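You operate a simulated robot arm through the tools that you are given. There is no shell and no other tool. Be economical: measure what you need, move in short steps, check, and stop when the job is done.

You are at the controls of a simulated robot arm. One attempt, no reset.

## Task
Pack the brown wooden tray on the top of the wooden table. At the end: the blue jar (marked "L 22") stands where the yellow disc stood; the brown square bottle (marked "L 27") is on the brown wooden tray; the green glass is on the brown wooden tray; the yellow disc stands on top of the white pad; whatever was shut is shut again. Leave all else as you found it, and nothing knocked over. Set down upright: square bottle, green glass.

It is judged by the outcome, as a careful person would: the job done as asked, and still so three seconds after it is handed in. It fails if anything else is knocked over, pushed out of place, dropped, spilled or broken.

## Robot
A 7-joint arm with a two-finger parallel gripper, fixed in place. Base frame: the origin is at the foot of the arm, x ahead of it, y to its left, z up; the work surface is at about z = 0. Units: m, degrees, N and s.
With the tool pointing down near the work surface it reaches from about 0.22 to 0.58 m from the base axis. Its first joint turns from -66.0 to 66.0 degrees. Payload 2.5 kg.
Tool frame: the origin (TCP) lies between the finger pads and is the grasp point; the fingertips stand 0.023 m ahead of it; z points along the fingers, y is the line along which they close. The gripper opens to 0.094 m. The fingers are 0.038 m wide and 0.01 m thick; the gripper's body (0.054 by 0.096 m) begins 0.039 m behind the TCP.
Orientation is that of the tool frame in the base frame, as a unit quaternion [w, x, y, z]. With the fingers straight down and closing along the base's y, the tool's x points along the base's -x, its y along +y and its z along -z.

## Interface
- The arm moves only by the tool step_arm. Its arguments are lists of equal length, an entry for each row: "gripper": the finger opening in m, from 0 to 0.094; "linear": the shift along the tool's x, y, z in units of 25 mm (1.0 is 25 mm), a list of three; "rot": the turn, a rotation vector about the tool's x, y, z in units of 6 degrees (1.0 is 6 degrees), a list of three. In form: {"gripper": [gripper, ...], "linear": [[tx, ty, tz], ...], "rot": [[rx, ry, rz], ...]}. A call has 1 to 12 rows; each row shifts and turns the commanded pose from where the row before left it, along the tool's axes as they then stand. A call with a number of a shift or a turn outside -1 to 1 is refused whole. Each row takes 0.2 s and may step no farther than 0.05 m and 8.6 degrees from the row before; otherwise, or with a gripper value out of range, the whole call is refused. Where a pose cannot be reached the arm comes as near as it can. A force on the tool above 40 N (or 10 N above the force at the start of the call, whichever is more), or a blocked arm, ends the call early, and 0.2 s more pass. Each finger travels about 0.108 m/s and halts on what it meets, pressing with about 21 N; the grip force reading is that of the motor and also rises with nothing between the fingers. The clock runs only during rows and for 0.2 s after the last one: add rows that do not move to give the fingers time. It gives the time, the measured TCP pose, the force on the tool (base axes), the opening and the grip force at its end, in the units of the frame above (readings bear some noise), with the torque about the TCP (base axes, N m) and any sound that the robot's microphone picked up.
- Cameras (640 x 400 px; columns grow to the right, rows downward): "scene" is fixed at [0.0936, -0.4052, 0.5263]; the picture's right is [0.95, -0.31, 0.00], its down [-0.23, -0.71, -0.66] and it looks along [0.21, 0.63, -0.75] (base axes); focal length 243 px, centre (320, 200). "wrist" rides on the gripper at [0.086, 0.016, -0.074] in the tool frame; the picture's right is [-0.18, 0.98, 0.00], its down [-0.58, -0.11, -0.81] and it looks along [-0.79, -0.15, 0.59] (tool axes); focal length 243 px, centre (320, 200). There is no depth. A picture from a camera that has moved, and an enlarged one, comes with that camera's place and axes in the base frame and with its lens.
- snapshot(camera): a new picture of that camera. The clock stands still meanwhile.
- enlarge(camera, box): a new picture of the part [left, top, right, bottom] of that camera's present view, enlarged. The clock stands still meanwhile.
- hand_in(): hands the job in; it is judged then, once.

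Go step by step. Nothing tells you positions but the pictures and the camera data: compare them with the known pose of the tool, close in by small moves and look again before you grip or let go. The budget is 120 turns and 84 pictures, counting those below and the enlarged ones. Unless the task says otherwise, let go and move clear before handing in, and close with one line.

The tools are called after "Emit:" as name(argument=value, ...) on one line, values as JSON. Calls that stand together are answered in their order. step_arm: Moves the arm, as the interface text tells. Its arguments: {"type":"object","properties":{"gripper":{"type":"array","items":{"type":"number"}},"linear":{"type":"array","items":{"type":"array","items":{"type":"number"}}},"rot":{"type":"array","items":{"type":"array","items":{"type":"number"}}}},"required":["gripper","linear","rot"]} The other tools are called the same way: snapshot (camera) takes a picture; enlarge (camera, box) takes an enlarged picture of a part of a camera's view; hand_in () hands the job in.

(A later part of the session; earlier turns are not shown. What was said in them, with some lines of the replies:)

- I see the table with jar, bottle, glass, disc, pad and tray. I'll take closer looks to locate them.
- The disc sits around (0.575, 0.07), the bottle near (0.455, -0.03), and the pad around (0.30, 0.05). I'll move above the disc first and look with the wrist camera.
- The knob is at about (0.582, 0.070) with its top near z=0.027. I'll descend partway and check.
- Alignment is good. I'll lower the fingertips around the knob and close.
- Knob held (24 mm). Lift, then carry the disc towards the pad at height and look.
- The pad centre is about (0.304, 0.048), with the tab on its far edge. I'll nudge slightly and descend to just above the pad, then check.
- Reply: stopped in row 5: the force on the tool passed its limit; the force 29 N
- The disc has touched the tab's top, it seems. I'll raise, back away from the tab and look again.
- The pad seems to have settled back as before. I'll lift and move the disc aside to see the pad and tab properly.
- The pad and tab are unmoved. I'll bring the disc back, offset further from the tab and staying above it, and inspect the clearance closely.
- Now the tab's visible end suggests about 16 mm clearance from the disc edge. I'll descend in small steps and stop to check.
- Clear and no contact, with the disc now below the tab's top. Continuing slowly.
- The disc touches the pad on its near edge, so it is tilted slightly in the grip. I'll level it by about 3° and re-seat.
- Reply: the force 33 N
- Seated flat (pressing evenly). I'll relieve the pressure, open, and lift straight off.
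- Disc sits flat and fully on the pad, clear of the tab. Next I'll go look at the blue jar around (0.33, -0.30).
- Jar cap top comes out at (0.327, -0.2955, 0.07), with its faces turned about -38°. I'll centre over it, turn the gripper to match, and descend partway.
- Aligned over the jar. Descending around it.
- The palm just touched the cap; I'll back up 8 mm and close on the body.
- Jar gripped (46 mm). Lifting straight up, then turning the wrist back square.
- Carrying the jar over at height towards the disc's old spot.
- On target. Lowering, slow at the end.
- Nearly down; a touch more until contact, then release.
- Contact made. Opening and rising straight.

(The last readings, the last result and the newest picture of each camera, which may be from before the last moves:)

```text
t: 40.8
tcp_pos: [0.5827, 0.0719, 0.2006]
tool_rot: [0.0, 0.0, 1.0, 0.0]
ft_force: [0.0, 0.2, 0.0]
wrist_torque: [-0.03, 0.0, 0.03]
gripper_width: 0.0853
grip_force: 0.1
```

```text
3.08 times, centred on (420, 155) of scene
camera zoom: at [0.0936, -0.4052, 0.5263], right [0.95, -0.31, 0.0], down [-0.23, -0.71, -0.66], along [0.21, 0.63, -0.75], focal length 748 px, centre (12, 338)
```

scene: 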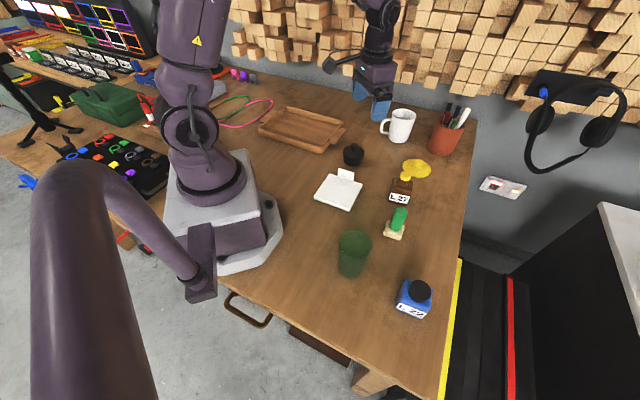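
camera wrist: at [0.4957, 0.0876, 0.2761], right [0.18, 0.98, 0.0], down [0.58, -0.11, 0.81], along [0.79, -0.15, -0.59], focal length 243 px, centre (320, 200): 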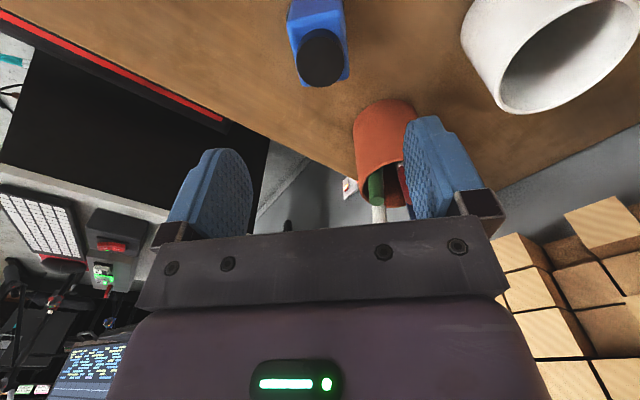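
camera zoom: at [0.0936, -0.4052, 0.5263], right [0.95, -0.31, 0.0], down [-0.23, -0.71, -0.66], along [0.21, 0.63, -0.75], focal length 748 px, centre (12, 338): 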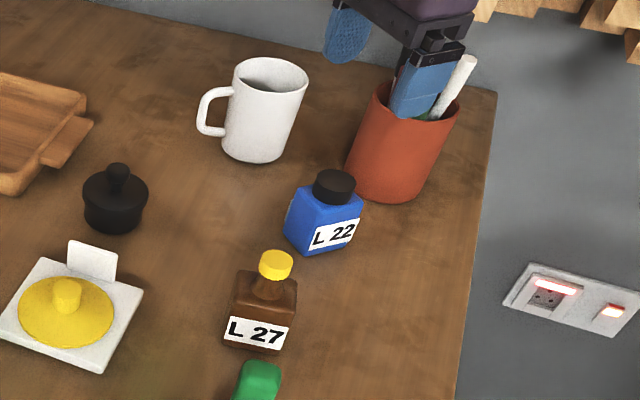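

Jar stands on the disc's old spot. Next the brown bottle: moving above it and turning the gripper to its faces (about -34°).

Emit:
step_arm(gripper=[0.085, 0.085, 0.085, 0.09, 0.09, 0.09, 0.09, 0.09, 0.09, 0.09, 0.09, 0.09], linear=[[0.85, -0.66, 0], [0.85, -0.66, 0], [0.85, -0.66, 0], [0.85, -0.66, 0], [0.85, -0.66, 0], [0.85, -0.66, 0], [0, 0, 0], [0, 0, 0], [0, 0, 0], [0, 0, 0], [0, 0, 0], [0, 0, 0.5]], rot=[[0, 0, 0], [0, 0, 0], [0, 0, 0], [0, 0, 0], [0, 0, 0], [0, 0, 0], [0, 0, 0.945], [0, 0, 0.945], [0, 0, 0.945], [0, 0, 0.945], [0, 0, 0.945], [0, 0, 0.945]])

Emit:
snapshot(camera="wrist")

Emit:
enlarge(camera="scene", box=[340, 120, 460, 250])

```text
t: 43.4
tcp_pos: [0.4549, -0.0284, 0.1878]
tool_rot: [0.001, 0.293, 0.956, 0.0]
ft_force: [0.6, 0.3, -0.4]
wrist_torque: [0.05, 0.01, -0.01]
gripper_width: 0.0903
grip_force: 0.0
```

```text
44 pictures are left
camera wrist: at [0.3935, 0.0341, 0.2629], right [0.7, 0.71, 0.0], down [0.42, -0.42, 0.81], along [0.57, -0.57, -0.59], focal length 243 px, centre (320, 200)
```

wrist: 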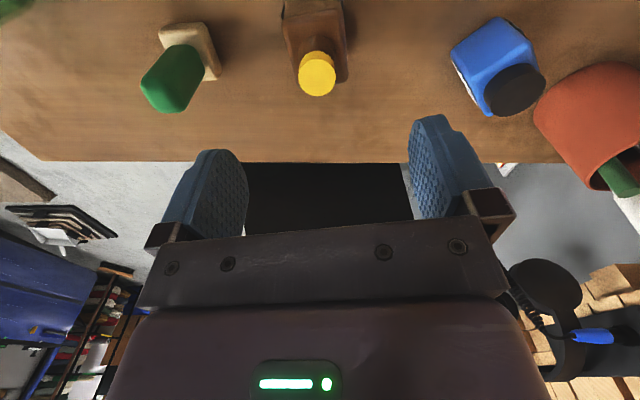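

```text
3.08 times, centred on (400, 185) of scene
camera zoom: at [0.0936, -0.4052, 0.5263], right [0.95, -0.31, 0.0], down [-0.23, -0.71, -0.66], along [0.21, 0.63, -0.75], focal length 748 px, centre (74, 246)
```

zoom: 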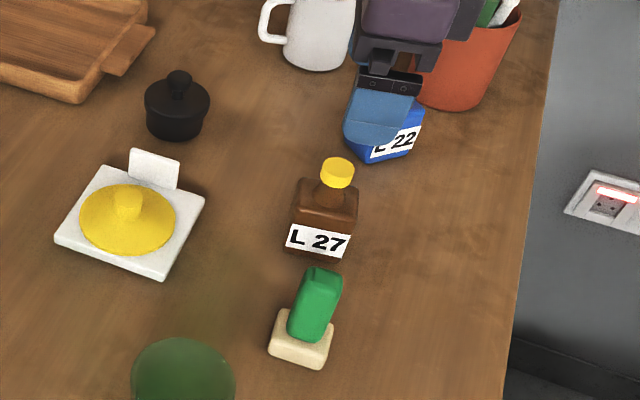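

Cap top at (0.4555, -0.030, 0.094); gripper is centred. Descending to just above, then a look.

Emit:
step_arm(gripper=[0.09, 0.09, 0.09, 0.09, 0.09, 0.09], linear=[[0, -0.04, 1], [0, 0, 1], [0, 0, 1], [0, 0, 1], [0, 0, 0.7], [0, 0, 0.3]], rot=[[0, 0, 0], [0, 0, 0], [0, 0, 0], [0, 0, 0], [0, 0, 0], [0, 0, 0]])

Emit:
snapshot(camera="wrist")

Emit:
enlarge(camera="scene", box=[340, 120, 460, 250])

```text
t: 44.8
tcp_pos: [0.4557, -0.0278, 0.0632]
tool_rot: [0.0, 0.293, 0.956, 0.0]
ft_force: [-0.9, 0.1, 0.1]
wrist_torque: [-0.01, 0.01, 0.01]
gripper_width: 0.0902
grip_force: 0.1
```

```text
42 pictures are left
camera wrist: at [0.3923, 0.0334, 0.1381], right [0.7, 0.71, 0.0], down [0.42, -0.41, 0.81], along [0.57, -0.57, -0.59], focal length 243 px, centre (320, 200)
```

wrist: 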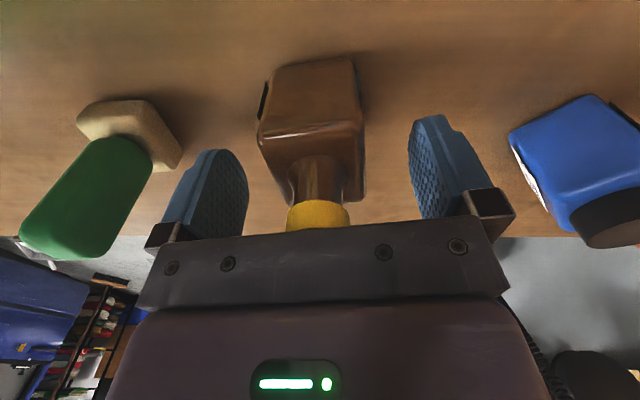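

```text
3.08 times, centred on (400, 185) of scene
camera zoom: at [0.0936, -0.4052, 0.5263], right [0.95, -0.31, 0.0], down [-0.23, -0.71, -0.66], along [0.21, 0.63, -0.75], focal length 748 px, centre (74, 246)
```

zoom: 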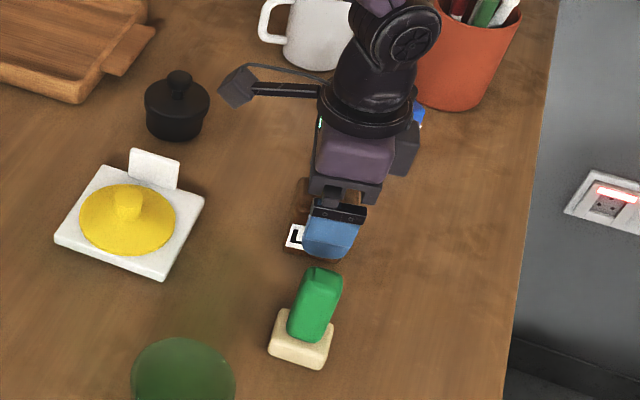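

Finger tips straddle the body; lowering 4 mm and closing.

Emit:
step_arm(gripper=[0.09, 0.07, 0.05, 0.03, 0.0, 0.0, 0.0], linear=[[0, 0, 0.18], [0, 0, 0], [0, 0, 0], [0, 0, 0], [0, 0, 0], [0, 0, 0], [0, 0, 0]], rot=[[0, 0, 0], [0, 0, 0], [0, 0, 0], [0, 0, 0], [0, 0, 0], [0, 0, 0], [0, 0, 0]])

Emit:
snapshot(camera="wrist")

```text
t: 46.4
tcp_pos: [0.4537, -0.029, 0.0574]
tool_rot: [0.001, 0.293, 0.956, 0.001]
ft_force: [0.0, -0.1, -0.6]
wrist_torque: [0.03, -0.01, -0.02]
gripper_width: 0.046
grip_force: 21.4
```

```text
40 pictures are left
camera wrist: at [0.3924, 0.0331, 0.1333], right [0.7, 0.71, 0.0], down [0.42, -0.41, 0.81], along [0.57, -0.57, -0.59], focal length 243 px, centre (320, 200)
```

wrist: 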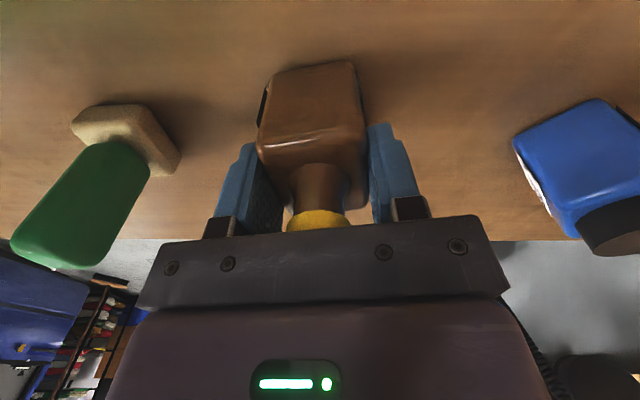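

Bottle gripped. Lifting high and squaring the wrist.

Emit:
step_arm(gripper=[0, 0, 0, 0, 0, 0, 0, 0, 0, 0], linear=[[0, 0, -0.4], [0, 0, -0.8], [0, 0, -1], [0, 0, -1], [0, 0, -1], [0, 0, -1], [0, 0, -1], [0, 0, -0.5], [0, 0, 0], [0, 0, 0]], rot=[[0, 0, 0], [0, 0, 0], [0, 0, 0], [0, 0, -0.81], [0, 0, -0.81], [0, 0, -0.81], [0, 0, -0.81], [0, 0, -0.81], [0, 0, -0.81], [0, 0, -0.81]])

Emit:
snapshot(camera="wrist")

```text
t: 48.6
tcp_pos: [0.4558, -0.0294, 0.2268]
tool_rot: [0.0, -0.001, 1.0, 0.0]
ft_force: [-0.1, -0.9, -3.1]
wrist_torque: [-0.03, 0.0, 0.02]
gripper_width: 0.046
grip_force: 21.2
```

```text
39 pictures are left
camera wrist: at [0.3688, -0.0126, 0.3011], right [0.18, 0.98, 0.0], down [0.58, -0.11, 0.81], along [0.79, -0.15, -0.59], focal length 243 px, centre (320, 200)
```

wrist: 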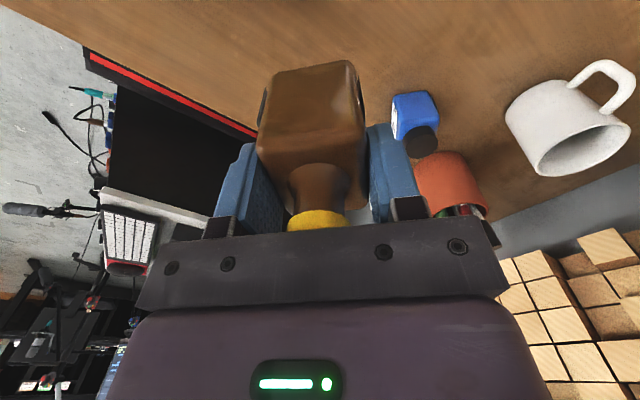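

Held well. Carrying the bottle over to the tray at height.

Emit:
step_arm(gripper=[0, 0, 0, 0, 0, 0, 0, 0, 0, 0, 0, 0], linear=[[0.317, 0.968, 0], [0.317, 0.968, 0], [0.317, 0.968, 0], [0.317, 0.968, 0], [0.317, 0.968, 0], [0.317, 0.968, 0], [0.317, 0.968, 0], [0.317, 0.968, 0], [0.317, 0.968, 0], [0.317, 0.968, 0], [0.317, 0.968, 0], [0.317, 0.968, 0]], rot=[[0, 0, 0], [0, 0, 0], [0, 0, 0], [0, 0, 0], [0, 0, 0], [0, 0, 0], [0, 0, 0], [0, 0, 0], [0, 0, 0], [0, 0, 0], [0, 0, 0], [0, 0, 0]])

Emit:
step_arm(gripper=[0, 0, 0, 0, 0, 0, 0, 0, 0, 0, 0, 0], linear=[[0.317, 0.968, 0], [0.317, 0.968, 0], [0.317, 0.968, 0], [0.317, 0.968, 0], [0, 0, 0], [0, 0, 0], [0, 0, 0], [0, 0, 0], [0, 0, 0], [0, 0, 0], [0, 0, 0], [0, 0, 0]], rot=[[0, 0, 0], [0, 0, 0], [0, 0, 0], [0, 0, 0], [0, 0, -0.94], [0, 0, -0.94], [0, 0, -0.94], [0, 0, -0.94], [0, 0, -0.94], [0, 0, -0.94], [0, 0, -0.94], [0, 0, -0.92]])

Emit:
snapshot(camera="wrist")

Emit:
enlarge(camera="scene", box=[230, 70, 380, 190])

```text
t: 51.2
tcp_pos: [0.3591, 0.2628, 0.2248]
tool_rot: [-0.001, 0.0, 1.0, -0.002]
ft_force: [0.0, -1.2, -3.1]
wrist_torque: [0.04, -0.03, 0.0]
gripper_width: 0.0458
grip_force: 20.7
```

```text
t: 53.8
tcp_pos: [0.3278, 0.3582, 0.2247]
tool_rot: [-0.001, -0.384, 0.923, 0.0]
ft_force: [0.4, -0.4, -3.4]
wrist_torque: [0.01, -0.02, 0.01]
gripper_width: 0.046
grip_force: 21.1
```

```text
38 pictures are left
camera wrist: at [0.2565, 0.3086, 0.3006], right [-0.57, 0.82, 0.0], down [0.49, 0.34, 0.81], along [0.66, 0.46, -0.59], focal length 243 px, centre (320, 200)
```

wrist: 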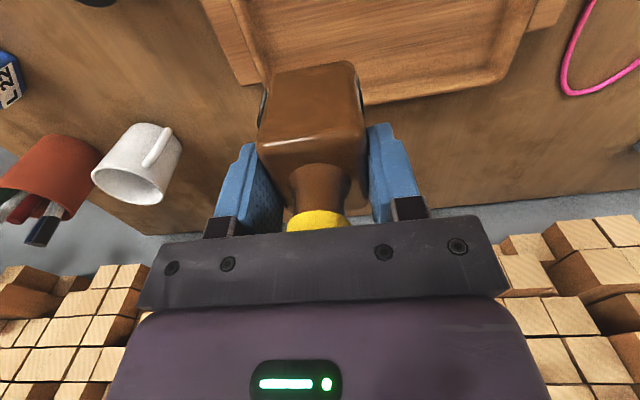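

```text
3.33 times, centred on (305, 130) of scene
camera zoom: at [0.0936, -0.4052, 0.5263], right [0.95, -0.31, 0.0], down [-0.23, -0.71, -0.66], along [0.21, 0.63, -0.75], focal length 810 px, centre (370, 433)
```

zoom: 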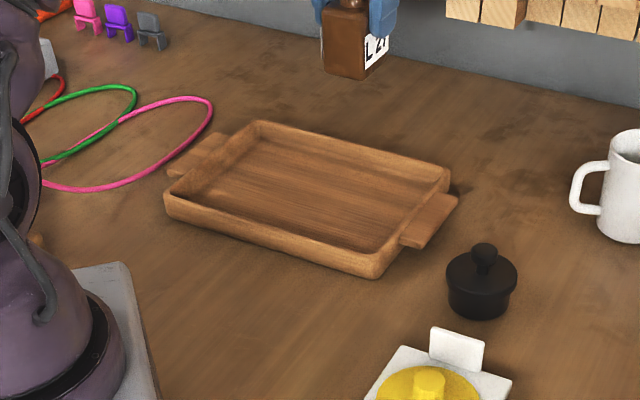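

Over the tray, at the planned spot (0.328, 0.358). Lowering to just above the floor and checking.

Emit:
step_arm(gripper=[0, 0, 0, 0, 0, 0, 0], linear=[[0, 0, 1], [0, 0, 1], [0, 0, 1], [0, 0, 1], [0, 0, 0.8], [0, 0, 0.6], [0, 0, 0.2]], rot=[[0, 0, 0], [0, 0, 0], [0, 0, 0], [0, 0, 0], [0, 0, 0], [0, 0, 0], [0, 0, 0]])

Emit:
snapshot(camera="wrist")

Emit:
enlarge(camera="scene", box=[230, 70, 380, 190])

```text
t: 55.4
tcp_pos: [0.3277, 0.3583, 0.0869]
tool_rot: [0.0, -0.383, 0.924, 0.0]
ft_force: [-0.1, 0.4, -3.1]
wrist_torque: [0.01, 0.0, 0.01]
gripper_width: 0.046
grip_force: 20.7
```

```text
36 pictures are left
camera wrist: at [0.2565, 0.3085, 0.1603], right [-0.57, 0.82, 0.0], down [0.49, 0.33, 0.81], along [0.67, 0.46, -0.59], focal length 243 px, centre (320, 200)
```

wrist: 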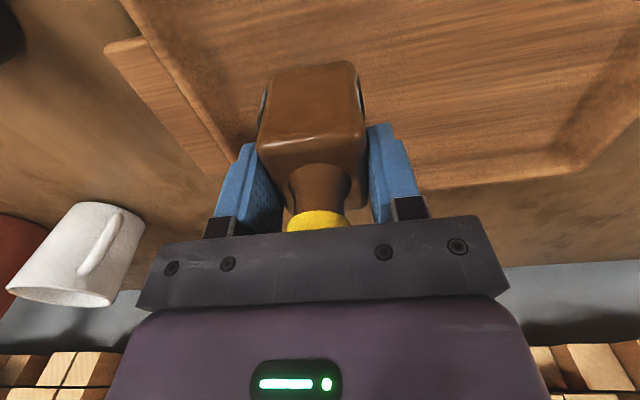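

```text
3.33 times, centred on (305, 130) of scene
camera zoom: at [0.0936, -0.4052, 0.5263], right [0.95, -0.31, 0.0], down [-0.23, -0.71, -0.66], along [0.21, 0.63, -0.75], focal length 810 px, centre (370, 433)
```

zoom: 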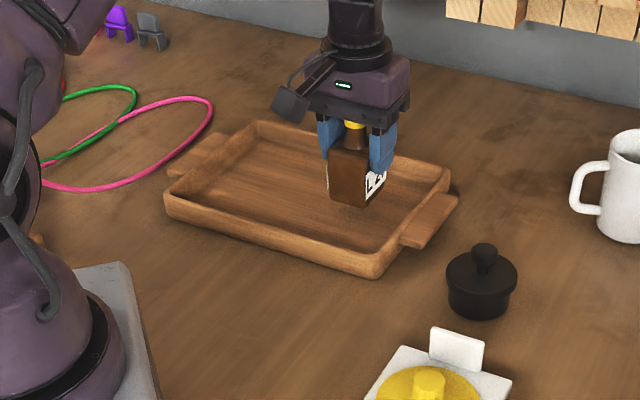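

Bottle is over the tray floor, clear of the walls. Lowering slowly to contact.

Emit:
step_arm(gripper=[0, 0, 0, 0, 0, 0], linear=[[0, 0, 0.25], [0, 0, 0.2], [0, 0, 0.15], [0, 0, 0.1], [0, 0, 0.06], [0, 0, 0]], rot=[[0, 0, 0], [0, 0, 0], [0, 0, 0], [0, 0, 0], [0, 0, 0], [0, 0, 0]])

```text
t: 56.8
tcp_pos: [0.3283, 0.3579, 0.0663]
tool_rot: [0.001, -0.383, 0.924, 0.0]
ft_force: [0.0, -0.1, -3.6]
wrist_torque: [0.02, -0.01, -0.01]
gripper_width: 0.046
grip_force: 20.8
```

Emit:
step_arm(gripper=[0, 0, 0, 0], linear=[[0, 0, 0.07], [0, 0, 0.07], [0, 0, 0.05], [0, 0, 0]], rot=[[0, 0, 0], [0, 0, 0], [0, 0, 0], [0, 0, 0]])

```text
t: 57.9
tcp_pos: [0.3299, 0.3603, 0.0643]
tool_rot: [0.002, -0.383, 0.924, 0.0]
ft_force: [-1.4, -2.5, 6.1]
wrist_torque: [0.05, -0.05, 0.03]
gripper_width: 0.0457
grip_force: 20.7
stopped in row 4: the force on the tool passed its limit (the readings are from after the stop); the commanded pose is now the measured one
```

Contact with the tray floor. Releasing and rising.

Emit:
step_arm(gripper=[0.05, 0.06, 0.08, 0.085, 0.085, 0.085, 0.085, 0.085, 0.085, 0.085, 0.085], linear=[[0, 0, 0], [0, 0, 0], [0, 0, 0], [0, 0, 0], [0, 0, -0.4], [0, 0, -0.8], [0, 0, -1], [0, 0, -1], [0, 0, -1], [0, 0, -1], [0, 0, -1]], rot=[[0, 0, 0], [0, 0, 0], [0, 0, 0], [0, 0, 0], [0, 0, 0], [0, 0, 0], [0, 0, 0], [0, 0, 0], [0, 0, 0], [0, 0, 0], [0, 0, 0]])

Emit:
snapshot(camera="wrist")

Emit:
enlarge(camera="scene", box=[230, 70, 380, 190])

```text
t: 60.3
tcp_pos: [0.3309, 0.359, 0.2201]
tool_rot: [0.001, -0.383, 0.924, 0.0]
ft_force: [-0.3, 0.1, -0.3]
wrist_torque: [0.02, 0.0, 0.0]
gripper_width: 0.085
grip_force: 0.0
```

```text
34 pictures are left
camera wrist: at [0.2572, 0.3095, 0.2942], right [-0.57, 0.82, 0.0], down [0.49, 0.33, 0.81], along [0.67, 0.46, -0.59], focal length 243 px, centre (320, 200)
```

wrist: 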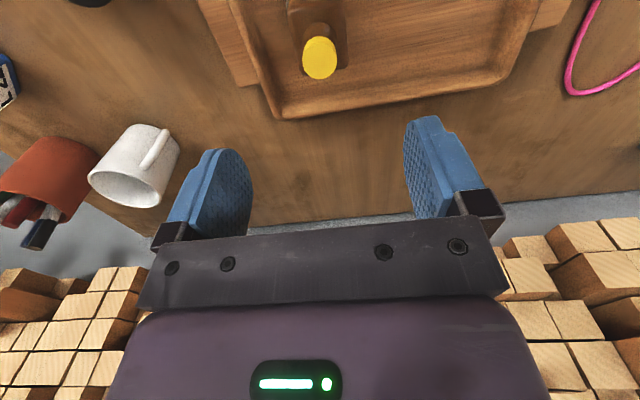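

```text
3.33 times, centred on (305, 130) of scene
camera zoom: at [0.0936, -0.4052, 0.5263], right [0.95, -0.31, 0.0], down [-0.23, -0.71, -0.66], along [0.21, 0.63, -0.75], focal length 810 px, centre (370, 433)
```

zoom: 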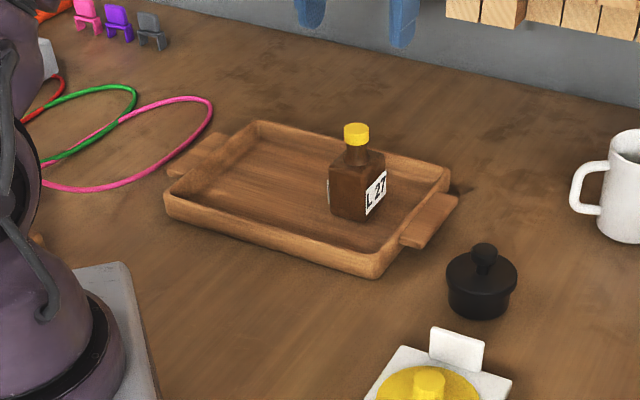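

Bottle stands upright in the tray. Now back for the glass: squaring the wrist and travelling over at height.

Emit:
step_arm(gripper=[0.085, 0.085, 0.085, 0.085, 0.085, 0.085, 0.085, 0.085, 0.09, 0.094, 0.094, 0.094], linear=[[0, 0, -0.2], [0, 0, 0], [0, 0, 0], [0, 0, 0], [0, 0, 0], [0, 0, 0], [0, 0, 0], [0, 0, 0], [0.33, -1, 0], [0.33, -1, 0], [0.33, -1, 0], [0.33, -1, 0]], rot=[[0, 0, 0.94], [0, 0, 0.94], [0, 0, 0.94], [0, 0, 0.94], [0, 0, 0.94], [0, 0, 0.94], [0, 0, 0.94], [0, 0, 0.93], [0, 0, 0], [0, 0, 0], [0, 0, 0], [0, 0, 0]])

Emit:
step_arm(gripper=[0.094, 0.094, 0.094, 0.094, 0.094, 0.094, 0.094, 0.094, 0.094, 0.094, 0.094, 0.094], linear=[[0.15, -1, 0], [0.15, -1, 0], [0.15, -1, 0], [0.15, -1, 0], [0.15, -1, 0], [0.15, -1, 0], [0.15, -1, 0], [0.15, -1, 0], [0.15, -1, 0], [0.15, -1, 0], [0.15, -1, 0], [0.15, -1, 0]], rot=[[0, 0, 0], [0, 0, 0], [0, 0, 0], [0, 0, 0], [0, 0, 0], [0, 0, 0], [0, 0, 0], [0, 0, 0], [0, 0, 0], [0, 0, 0], [0, 0, 0], [0, 0, 0]])

Emit:
step_arm(gripper=[0.094, 0.094, 0.094, 0.094, 0.094, 0.094], linear=[[0.07, -0.9, 0], [0.07, -0.9, 0], [0.07, -0.9, 0], [0.07, -0.9, 0], [0.07, -0.9, 0], [0.07, -0.9, 0]], rot=[[0, 0, 0], [0, 0, 0], [0, 0, 0], [0, 0, 0], [0, 0, 0], [0, 0, 0]])

Emit:
snapshot(camera="wrist")

Emit:
snapshot(camera="scene")

```text
t: 62.9
tcp_pos: [0.2949, 0.258, 0.2235]
tool_rot: [0.002, 0.0, 1.0, 0.0]
ft_force: [0.1, -0.4, 0.4]
wrist_torque: [-0.03, 0.0, -0.01]
gripper_width: 0.0941
grip_force: 0.1
```

```text
t: 65.5
tcp_pos: [0.2509, -0.0425, 0.224]
tool_rot: [0.002, 0.0, 1.0, 0.001]
ft_force: [0.3, 0.7, -0.5]
wrist_torque: [-0.01, 0.03, 0.0]
gripper_width: 0.0938
grip_force: 0.0
```

```text
t: 66.9
tcp_pos: [0.2407, -0.1766, 0.2234]
tool_rot: [0.001, 0.001, 1.0, 0.002]
ft_force: [-0.4, 0.0, -0.2]
wrist_torque: [0.02, -0.02, 0.01]
gripper_width: 0.0941
grip_force: 0.2
```

```text
32 pictures are left
camera wrist: at [0.1535, -0.1599, 0.2976], right [0.18, 0.98, 0.0], down [0.58, -0.11, 0.81], along [0.79, -0.15, -0.59], focal length 243 px, centre (320, 200)
```

wrist: 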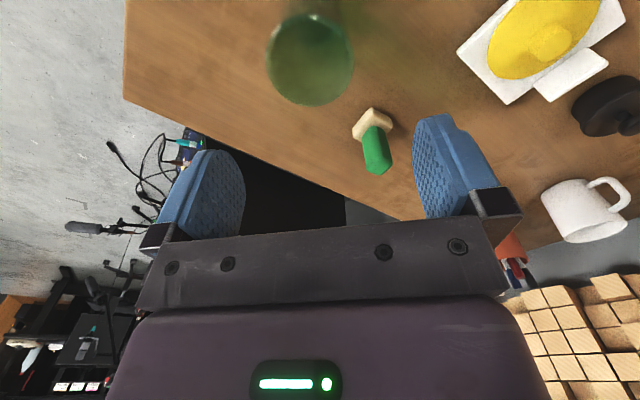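

```text
31 pictures are left
```

scene: 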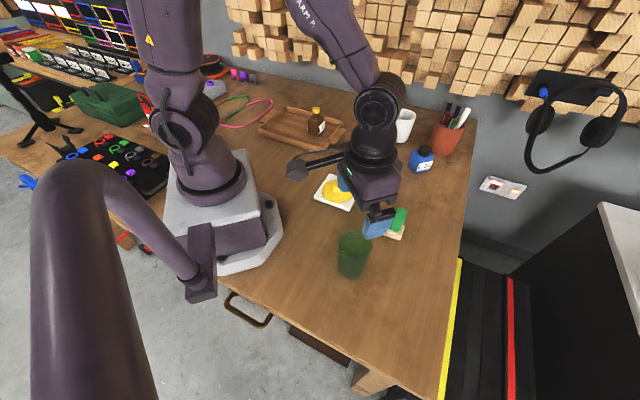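

Glass rim centre at (0.240, -0.1825), top z≈0.103, diameter about 66 mm. Centring and descending to just above the rim.

Emit:
step_arm(gripper=[0.094, 0.094, 0.094, 0.094], linear=[[0.03, -0.24, 0.8], [0, 0, 1], [0, 0, 1], [0, 0, 0.7]], rot=[[0, 0, 0], [0, 0, 0], [0, 0, 0], [0, 0, 0]])

Emit:
snapshot(camera="wrist")

Emit:
enlarge(camera="scene", box=[290, 180, 430, 300])

```text
t: 67.9
tcp_pos: [0.2388, -0.1814, 0.1351]
tool_rot: [0.002, 0.0, 1.0, 0.0]
ft_force: [-0.5, 0.1, -1.0]
wrist_torque: [0.04, 0.01, 0.03]
gripper_width: 0.0941
grip_force: 0.0
```

```text
30 pictures are left
camera wrist: at [0.1523, -0.1649, 0.2093], right [0.18, 0.98, 0.0], down [0.58, -0.11, 0.81], along [0.79, -0.15, -0.59], focal length 243 px, centre (320, 200)
```

wrist: 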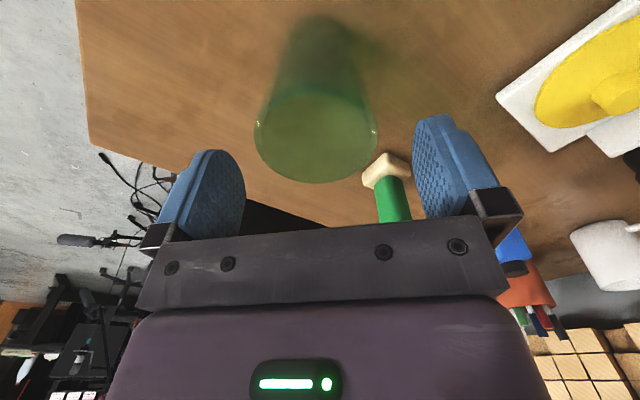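

```text
3.33 times, centred on (360, 240) of scene
camera zoom: at [0.0936, -0.4052, 0.5263], right [0.95, -0.31, 0.0], down [-0.23, -0.71, -0.66], along [0.21, 0.63, -0.75], focal length 810 px, centre (187, 67)
```

zoom: 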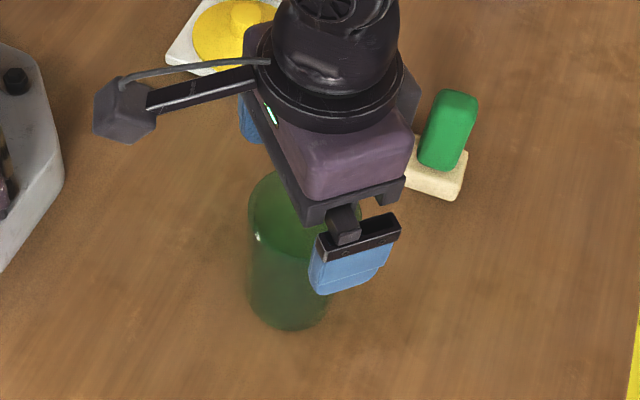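

Well centred. Lowering around the glass.

Emit:
step_arm(gripper=[0.094, 0.094, 0.094, 0.094, 0.094], linear=[[0.03, -0.07, 0.3], [0, 0, 0.8], [0, 0, 0.8], [0, 0, 0.5], [0, 0, 0]], rot=[[0, 0, 0], [0, 0, 0], [0, 0, 0], [0, 0, 0], [0, 0, 0]])

Emit:
snapshot(camera="wrist")

```text
t: 69.1
tcp_pos: [0.2382, -0.1837, 0.0752]
tool_rot: [0.002, -0.001, 1.0, 0.001]
ft_force: [-0.9, 0.1, 0.1]
wrist_torque: [0.02, -0.02, -0.03]
gripper_width: 0.094
grip_force: 0.0
```

```text
28 pictures are left
camera wrist: at [0.1523, -0.167, 0.15], right [0.18, 0.98, 0.0], down [0.58, -0.11, 0.81], along [0.79, -0.15, -0.59], focal length 243 px, centre (320, 200)
```

wrist: 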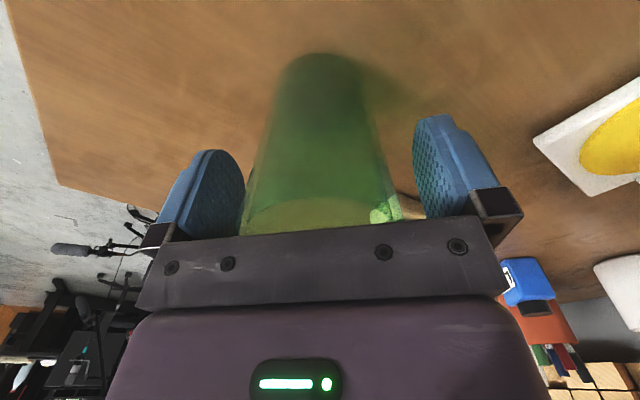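

The glass is between the fingers. Closing.

Emit:
step_arm(gripper=[0.08, 0.07, 0.06, 0.05, 0.04, 0.04, 0.04], linear=[[0, 0, 0.04], [0, 0, 0], [0, 0, 0], [0, 0, 0], [0, 0, 0], [0, 0, 0], [0, 0, 0]], rot=[[0, 0, 0], [0, 0, 0], [0, 0, 0], [0, 0, 0], [0, 0, 0], [0, 0, 0], [0, 0, 0]])

Emit:
snapshot(camera="wrist")

```text
t: 70.7
tcp_pos: [0.2385, -0.1834, 0.0766]
tool_rot: [0.002, -0.001, 1.0, 0.001]
ft_force: [0.7, -0.8, 1.2]
wrist_torque: [0.01, -0.02, -0.02]
gripper_width: 0.0667
grip_force: 21.3
```

```text
27 pictures are left
camera wrist: at [0.1522, -0.167, 0.1492], right [0.18, 0.98, 0.0], down [0.58, -0.11, 0.81], along [0.79, -0.15, -0.59], focal length 243 px, centre (320, 200)
```

wrist: 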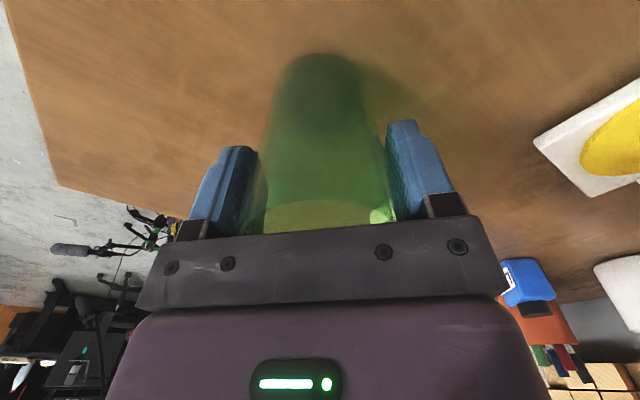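

Glass held (67 mm). Lifting straight up.

Emit:
step_arm(gripper=[0.04, 0.04, 0.04, 0.04, 0.04, 0.04, 0.04, 0.04, 0.04], linear=[[0, 0, -0.3], [0, 0, -0.6], [0, 0, -1], [0, 0, -1], [0, 0, -1], [0, 0, -1], [0, 0, -1], [0, 0, -0.6], [0, 0, 0]], rot=[[0, 0, 0], [0, 0, 0], [0, 0, 0], [0, 0, 0], [0, 0, 0], [0, 0, 0], [0, 0, 0], [0, 0, 0], [0, 0, 0]])

Emit:
snapshot(camera="wrist")

```text
t: 72.7
tcp_pos: [0.2383, -0.1835, 0.2371]
tool_rot: [0.002, -0.001, 1.0, 0.001]
ft_force: [1.0, -0.7, -2.0]
wrist_torque: [0.03, 0.0, -0.02]
gripper_width: 0.0669
grip_force: 20.8
```

```text
26 pictures are left
camera wrist: at [0.1516, -0.1679, 0.3113], right [0.18, 0.98, 0.0], down [0.58, -0.11, 0.81], along [0.79, -0.15, -0.59], focal length 243 px, centre (320, 200)
```

wrist: 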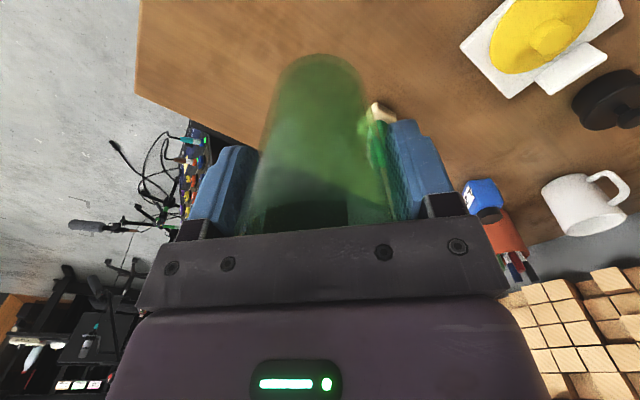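

Glass is upright in the grip. Carrying it over to the tray at height.

Emit:
step_arm(gripper=[0.04, 0.04, 0.04, 0.04, 0.04, 0.04, 0.04, 0.04, 0.04, 0.04, 0.04, 0.04], linear=[[-0.15, 0.98, 0], [-0.15, 0.98, 0], [-0.15, 0.98, 0], [-0.15, 0.98, 0], [-0.15, 0.98, 0], [-0.15, 0.98, 0], [-0.15, 0.98, 0], [-0.15, 0.98, 0], [-0.15, 0.98, 0], [-0.15, 0.98, 0], [-0.15, 0.98, 0], [-0.15, 0.98, 0]], rot=[[0, 0, 0], [0, 0, 0], [0, 0, 0], [0, 0, 0], [0, 0, 0], [0, 0, 0], [0, 0, 0], [0, 0, 0], [0, 0, 0], [0, 0, 0], [0, 0, 0], [0, 0, 0]])

Emit:
step_arm(gripper=[0.04, 0.04, 0.04, 0.04, 0.04, 0.04, 0.04, 0.04, 0.04, 0.04, 0.04, 0.04], linear=[[0.1, 0.98, 0], [0.1, 0.98, 0], [0.1, 0.98, 0], [0.1, 0.98, 0], [0.1, 0.98, 0], [0.1, 0.98, 0], [0.1, 0.98, 0], [0.1, 0.98, 0], [0.1, 0.98, 0], [0.1, 0.98, 0], [0.1, 0.98, 0], [0.1, 0.98, 0]], rot=[[0, 0, 0], [0, 0, 0], [0, 0, 0], [0, 0, 0], [0, 0, 0], [0, 0, 0], [0, 0, 0], [0, 0, 0], [0, 0, 0], [0, 0, 0], [0, 0, 0], [0, 0, 0]])

Emit:
step_arm(gripper=[0.04, 0.04, 0.04, 0.04], linear=[[0.05, 0.6, 0], [0.05, 0.6, 0], [0, 0, 1], [0, 0, 1]], rot=[[0, 0, 0], [0, 0, 0], [0, 0, 0], [0, 0, 0]])

Emit:
snapshot(camera="wrist")

Emit:
enlarge(camera="scene", box=[230, 70, 380, 190])

```text
t: 75.3
tcp_pos: [0.283, 0.1104, 0.2387]
tool_rot: [0.002, 0.0, 1.0, 0.001]
ft_force: [-0.6, -0.5, -1.4]
wrist_torque: [-0.05, 0.02, 0.0]
gripper_width: 0.0668
grip_force: 20.2
```

```text
t: 77.9
tcp_pos: [0.2527, 0.4038, 0.2377]
tool_rot: [0.002, -0.001, 1.0, 0.0]
ft_force: [0.0, 0.5, -1.5]
wrist_torque: [-0.01, -0.03, -0.02]
gripper_width: 0.0666
grip_force: 20.6
```

```text
t: 78.9
tcp_pos: [0.2504, 0.4349, 0.1871]
tool_rot: [0.001, 0.0, 1.0, 0.0]
ft_force: [-0.5, 0.5, -3.0]
wrist_torque: [0.02, 0.0, 0.0]
gripper_width: 0.0665
grip_force: 21.1
```

```text
25 pictures are left
camera wrist: at [0.1652, 0.451, 0.2624], right [0.18, 0.98, 0.0], down [0.58, -0.11, 0.81], along [0.79, -0.15, -0.59], focal length 243 px, centre (320, 200)
```

wrist: 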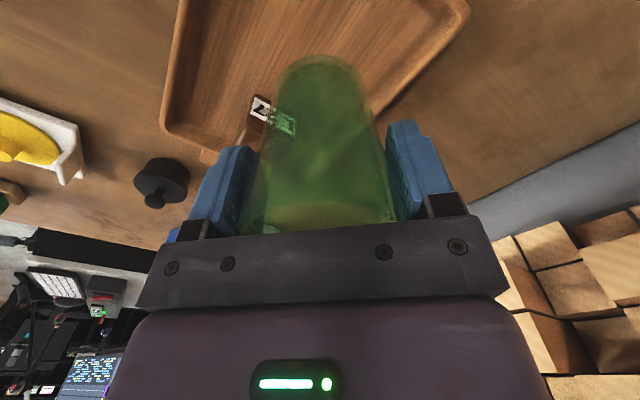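

```text
3.33 times, centred on (305, 130) of scene
camera zoom: at [0.0936, -0.4052, 0.5263], right [0.95, -0.31, 0.0], down [-0.23, -0.71, -0.66], along [0.21, 0.63, -0.75], focal length 810 px, centre (370, 433)
```

zoom: 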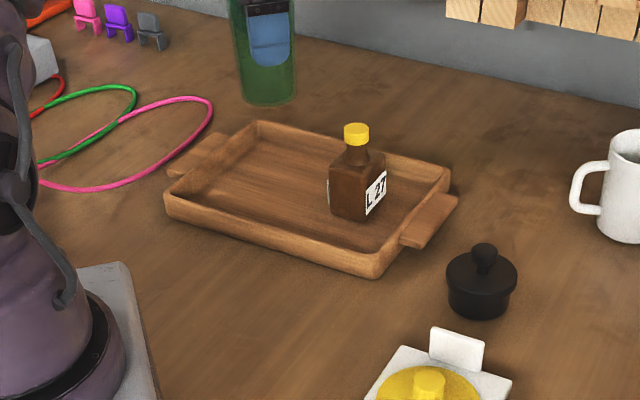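

Above the tray's left half. Lowering to just above the floor and checking.

Emit:
step_arm(gripper=[0.04, 0.04, 0.04, 0.04, 0.04], linear=[[0, 0, 1], [0, 0, 1], [0, 0, 0.8], [0, 0, 0.5], [0, 0, 0]], rot=[[0, 0, 0], [0, 0, 0], [0, 0, 0], [0, 0, 0], [0, 0, 0]])

Emit:
snapshot(camera="wrist")

Emit:
enlarge(camera="scene", box=[230, 70, 380, 190])

```text
t: 80.1
tcp_pos: [0.2508, 0.4345, 0.1054]
tool_rot: [0.003, 0.0, 1.0, 0.002]
ft_force: [-0.4, 0.3, -1.4]
wrist_torque: [-0.02, 0.01, 0.01]
gripper_width: 0.0665
grip_force: 20.9
```

```text
23 pictures are left
camera wrist: at [0.1655, 0.4508, 0.1798], right [0.18, 0.98, 0.0], down [0.58, -0.11, 0.81], along [0.79, -0.15, -0.59], focal length 243 px, centre (320, 200)
```

wrist: 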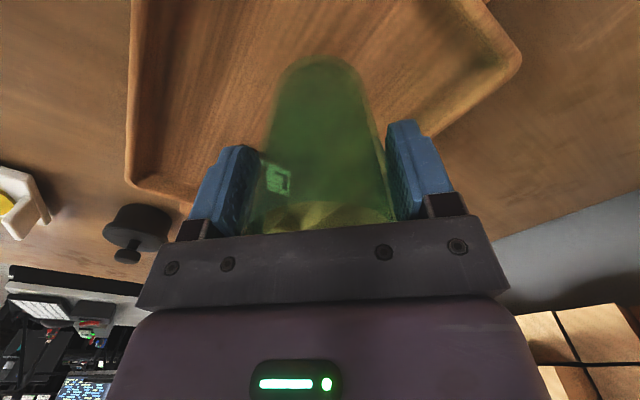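

```text
3.33 times, centred on (305, 130) of scene
camera zoom: at [0.0936, -0.4052, 0.5263], right [0.95, -0.31, 0.0], down [-0.23, -0.71, -0.66], along [0.21, 0.63, -0.75], focal length 810 px, centre (370, 433)
```

zoom: 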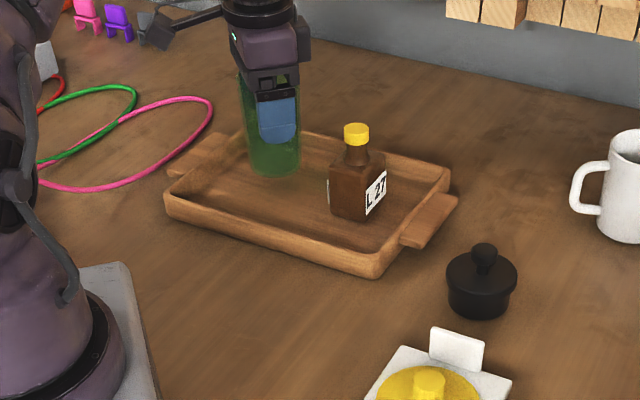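

Position is good, clear of walls and bottle. Lowering slowly to contact.

Emit:
step_arm(gripper=[0.04, 0.04, 0.04, 0.04, 0.04, 0.04], linear=[[0, 0, 0.3], [0, 0, 0.2], [0, 0, 0.14], [0, 0, 0.1], [0, 0, 0.06], [0, 0, 0]], rot=[[0, 0, 0], [0, 0, 0], [0, 0, 0], [0, 0, 0], [0, 0, 0], [0, 0, 0]])

```text
t: 81.5
tcp_pos: [0.2514, 0.4343, 0.0857]
tool_rot: [0.001, 0.0, 1.0, 0.001]
ft_force: [-1.0, -0.1, -2.0]
wrist_torque: [-0.02, -0.03, -0.02]
gripper_width: 0.0666
grip_force: 21.1
```

Emit:
step_arm(gripper=[0.04, 0.04, 0.04, 0.04], linear=[[0, 0, 0.06], [0, 0, 0.05], [0, 0, 0.05], [0, 0, 0]], rot=[[0, 0, 0], [0, 0, 0], [0, 0, 0], [0, 0, 0]])

```text
t: 82.5
tcp_pos: [0.2514, 0.4337, 0.0828]
tool_rot: [0.002, 0.0, 1.0, 0.002]
ft_force: [-2.2, -2.1, 4.3]
wrist_torque: [-0.07, 0.03, 0.02]
gripper_width: 0.0665
grip_force: 21.4
```

Contact made. Opening gently and rising straight up.

Emit:
step_arm(gripper=[0.07, 0.075, 0.085, 0.094, 0.094, 0.094, 0.094, 0.094, 0.094, 0.094, 0.094], linear=[[0, 0, 0], [0, 0, 0], [0, 0, 0], [0, 0, 0], [0, 0, 0], [0, 0, -0.4], [0, 0, -0.8], [0, 0, -1], [0, 0, -1], [0, 0, -1], [0, 0, -1]], rot=[[0, 0, 0], [0, 0, 0], [0, 0, 0], [0, 0, 0], [0, 0, 0], [0, 0, 0], [0, 0, 0], [0, 0, 0], [0, 0, 0], [0, 0, 0], [0, 0, 0]])

Emit:
snapshot(camera="wrist")

Emit:
snapshot(camera="scene")

Emit:
enlarge(camera="scene", box=[230, 70, 380, 190])

```text
t: 84.9
tcp_pos: [0.2498, 0.4334, 0.2126]
tool_rot: [0.001, -0.001, 1.0, 0.0]
ft_force: [-0.6, -0.7, 0.7]
wrist_torque: [0.01, -0.01, 0.01]
gripper_width: 0.0941
grip_force: 0.0
```

```text
21 pictures are left
camera wrist: at [0.1643, 0.4502, 0.2866], right [0.18, 0.98, 0.0], down [0.58, -0.11, 0.81], along [0.79, -0.15, -0.59], focal length 243 px, centre (320, 200)
```

wrist: 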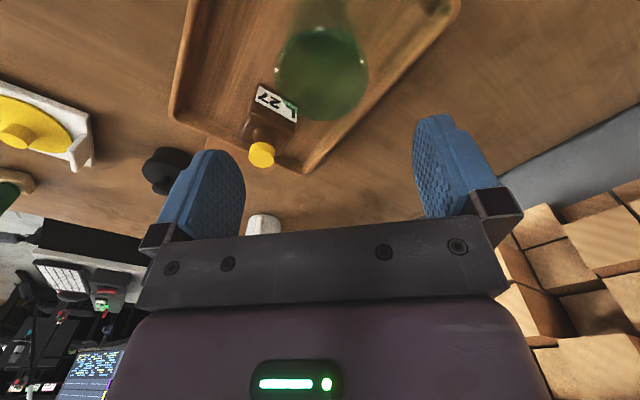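

```text
20 pictures are left
```

scene: 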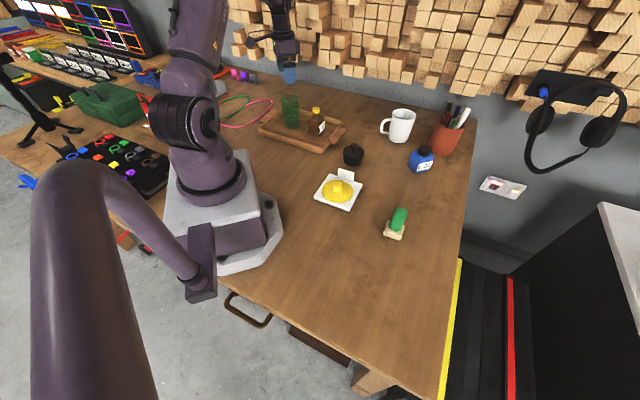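

```text
3.33 times, centred on (305, 130) of scene
camera zoom: at [0.0936, -0.4052, 0.5263], right [0.95, -0.31, 0.0], down [-0.23, -0.71, -0.66], along [0.21, 0.63, -0.75], focal length 810 px, centre (370, 433)
```

zoom: 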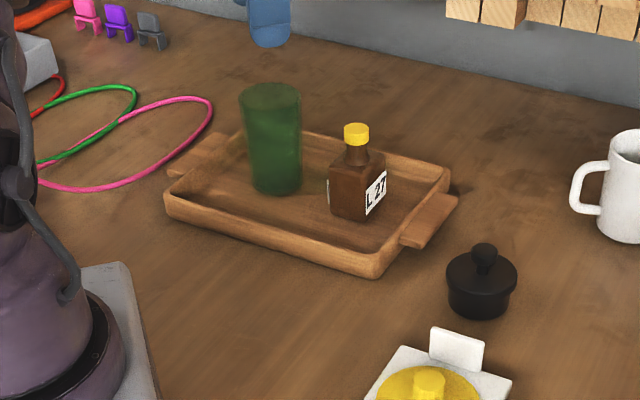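

Everything is in place: glass and bottle upright in the tray, disc on the pad, jar on the disc's old spot, other items unmoved. The gripper is clear, so I'm handing in.

Emit:
hand_in()

```text
The job is handed in.
```

The job is handed in: the jar stands on the disc's old spot, the bottle and glass are upright on the tray, and the disc lies flat on the pad. While placing the disc, one touch on the pad's tab tipped the pad briefly; it settled back where it was.
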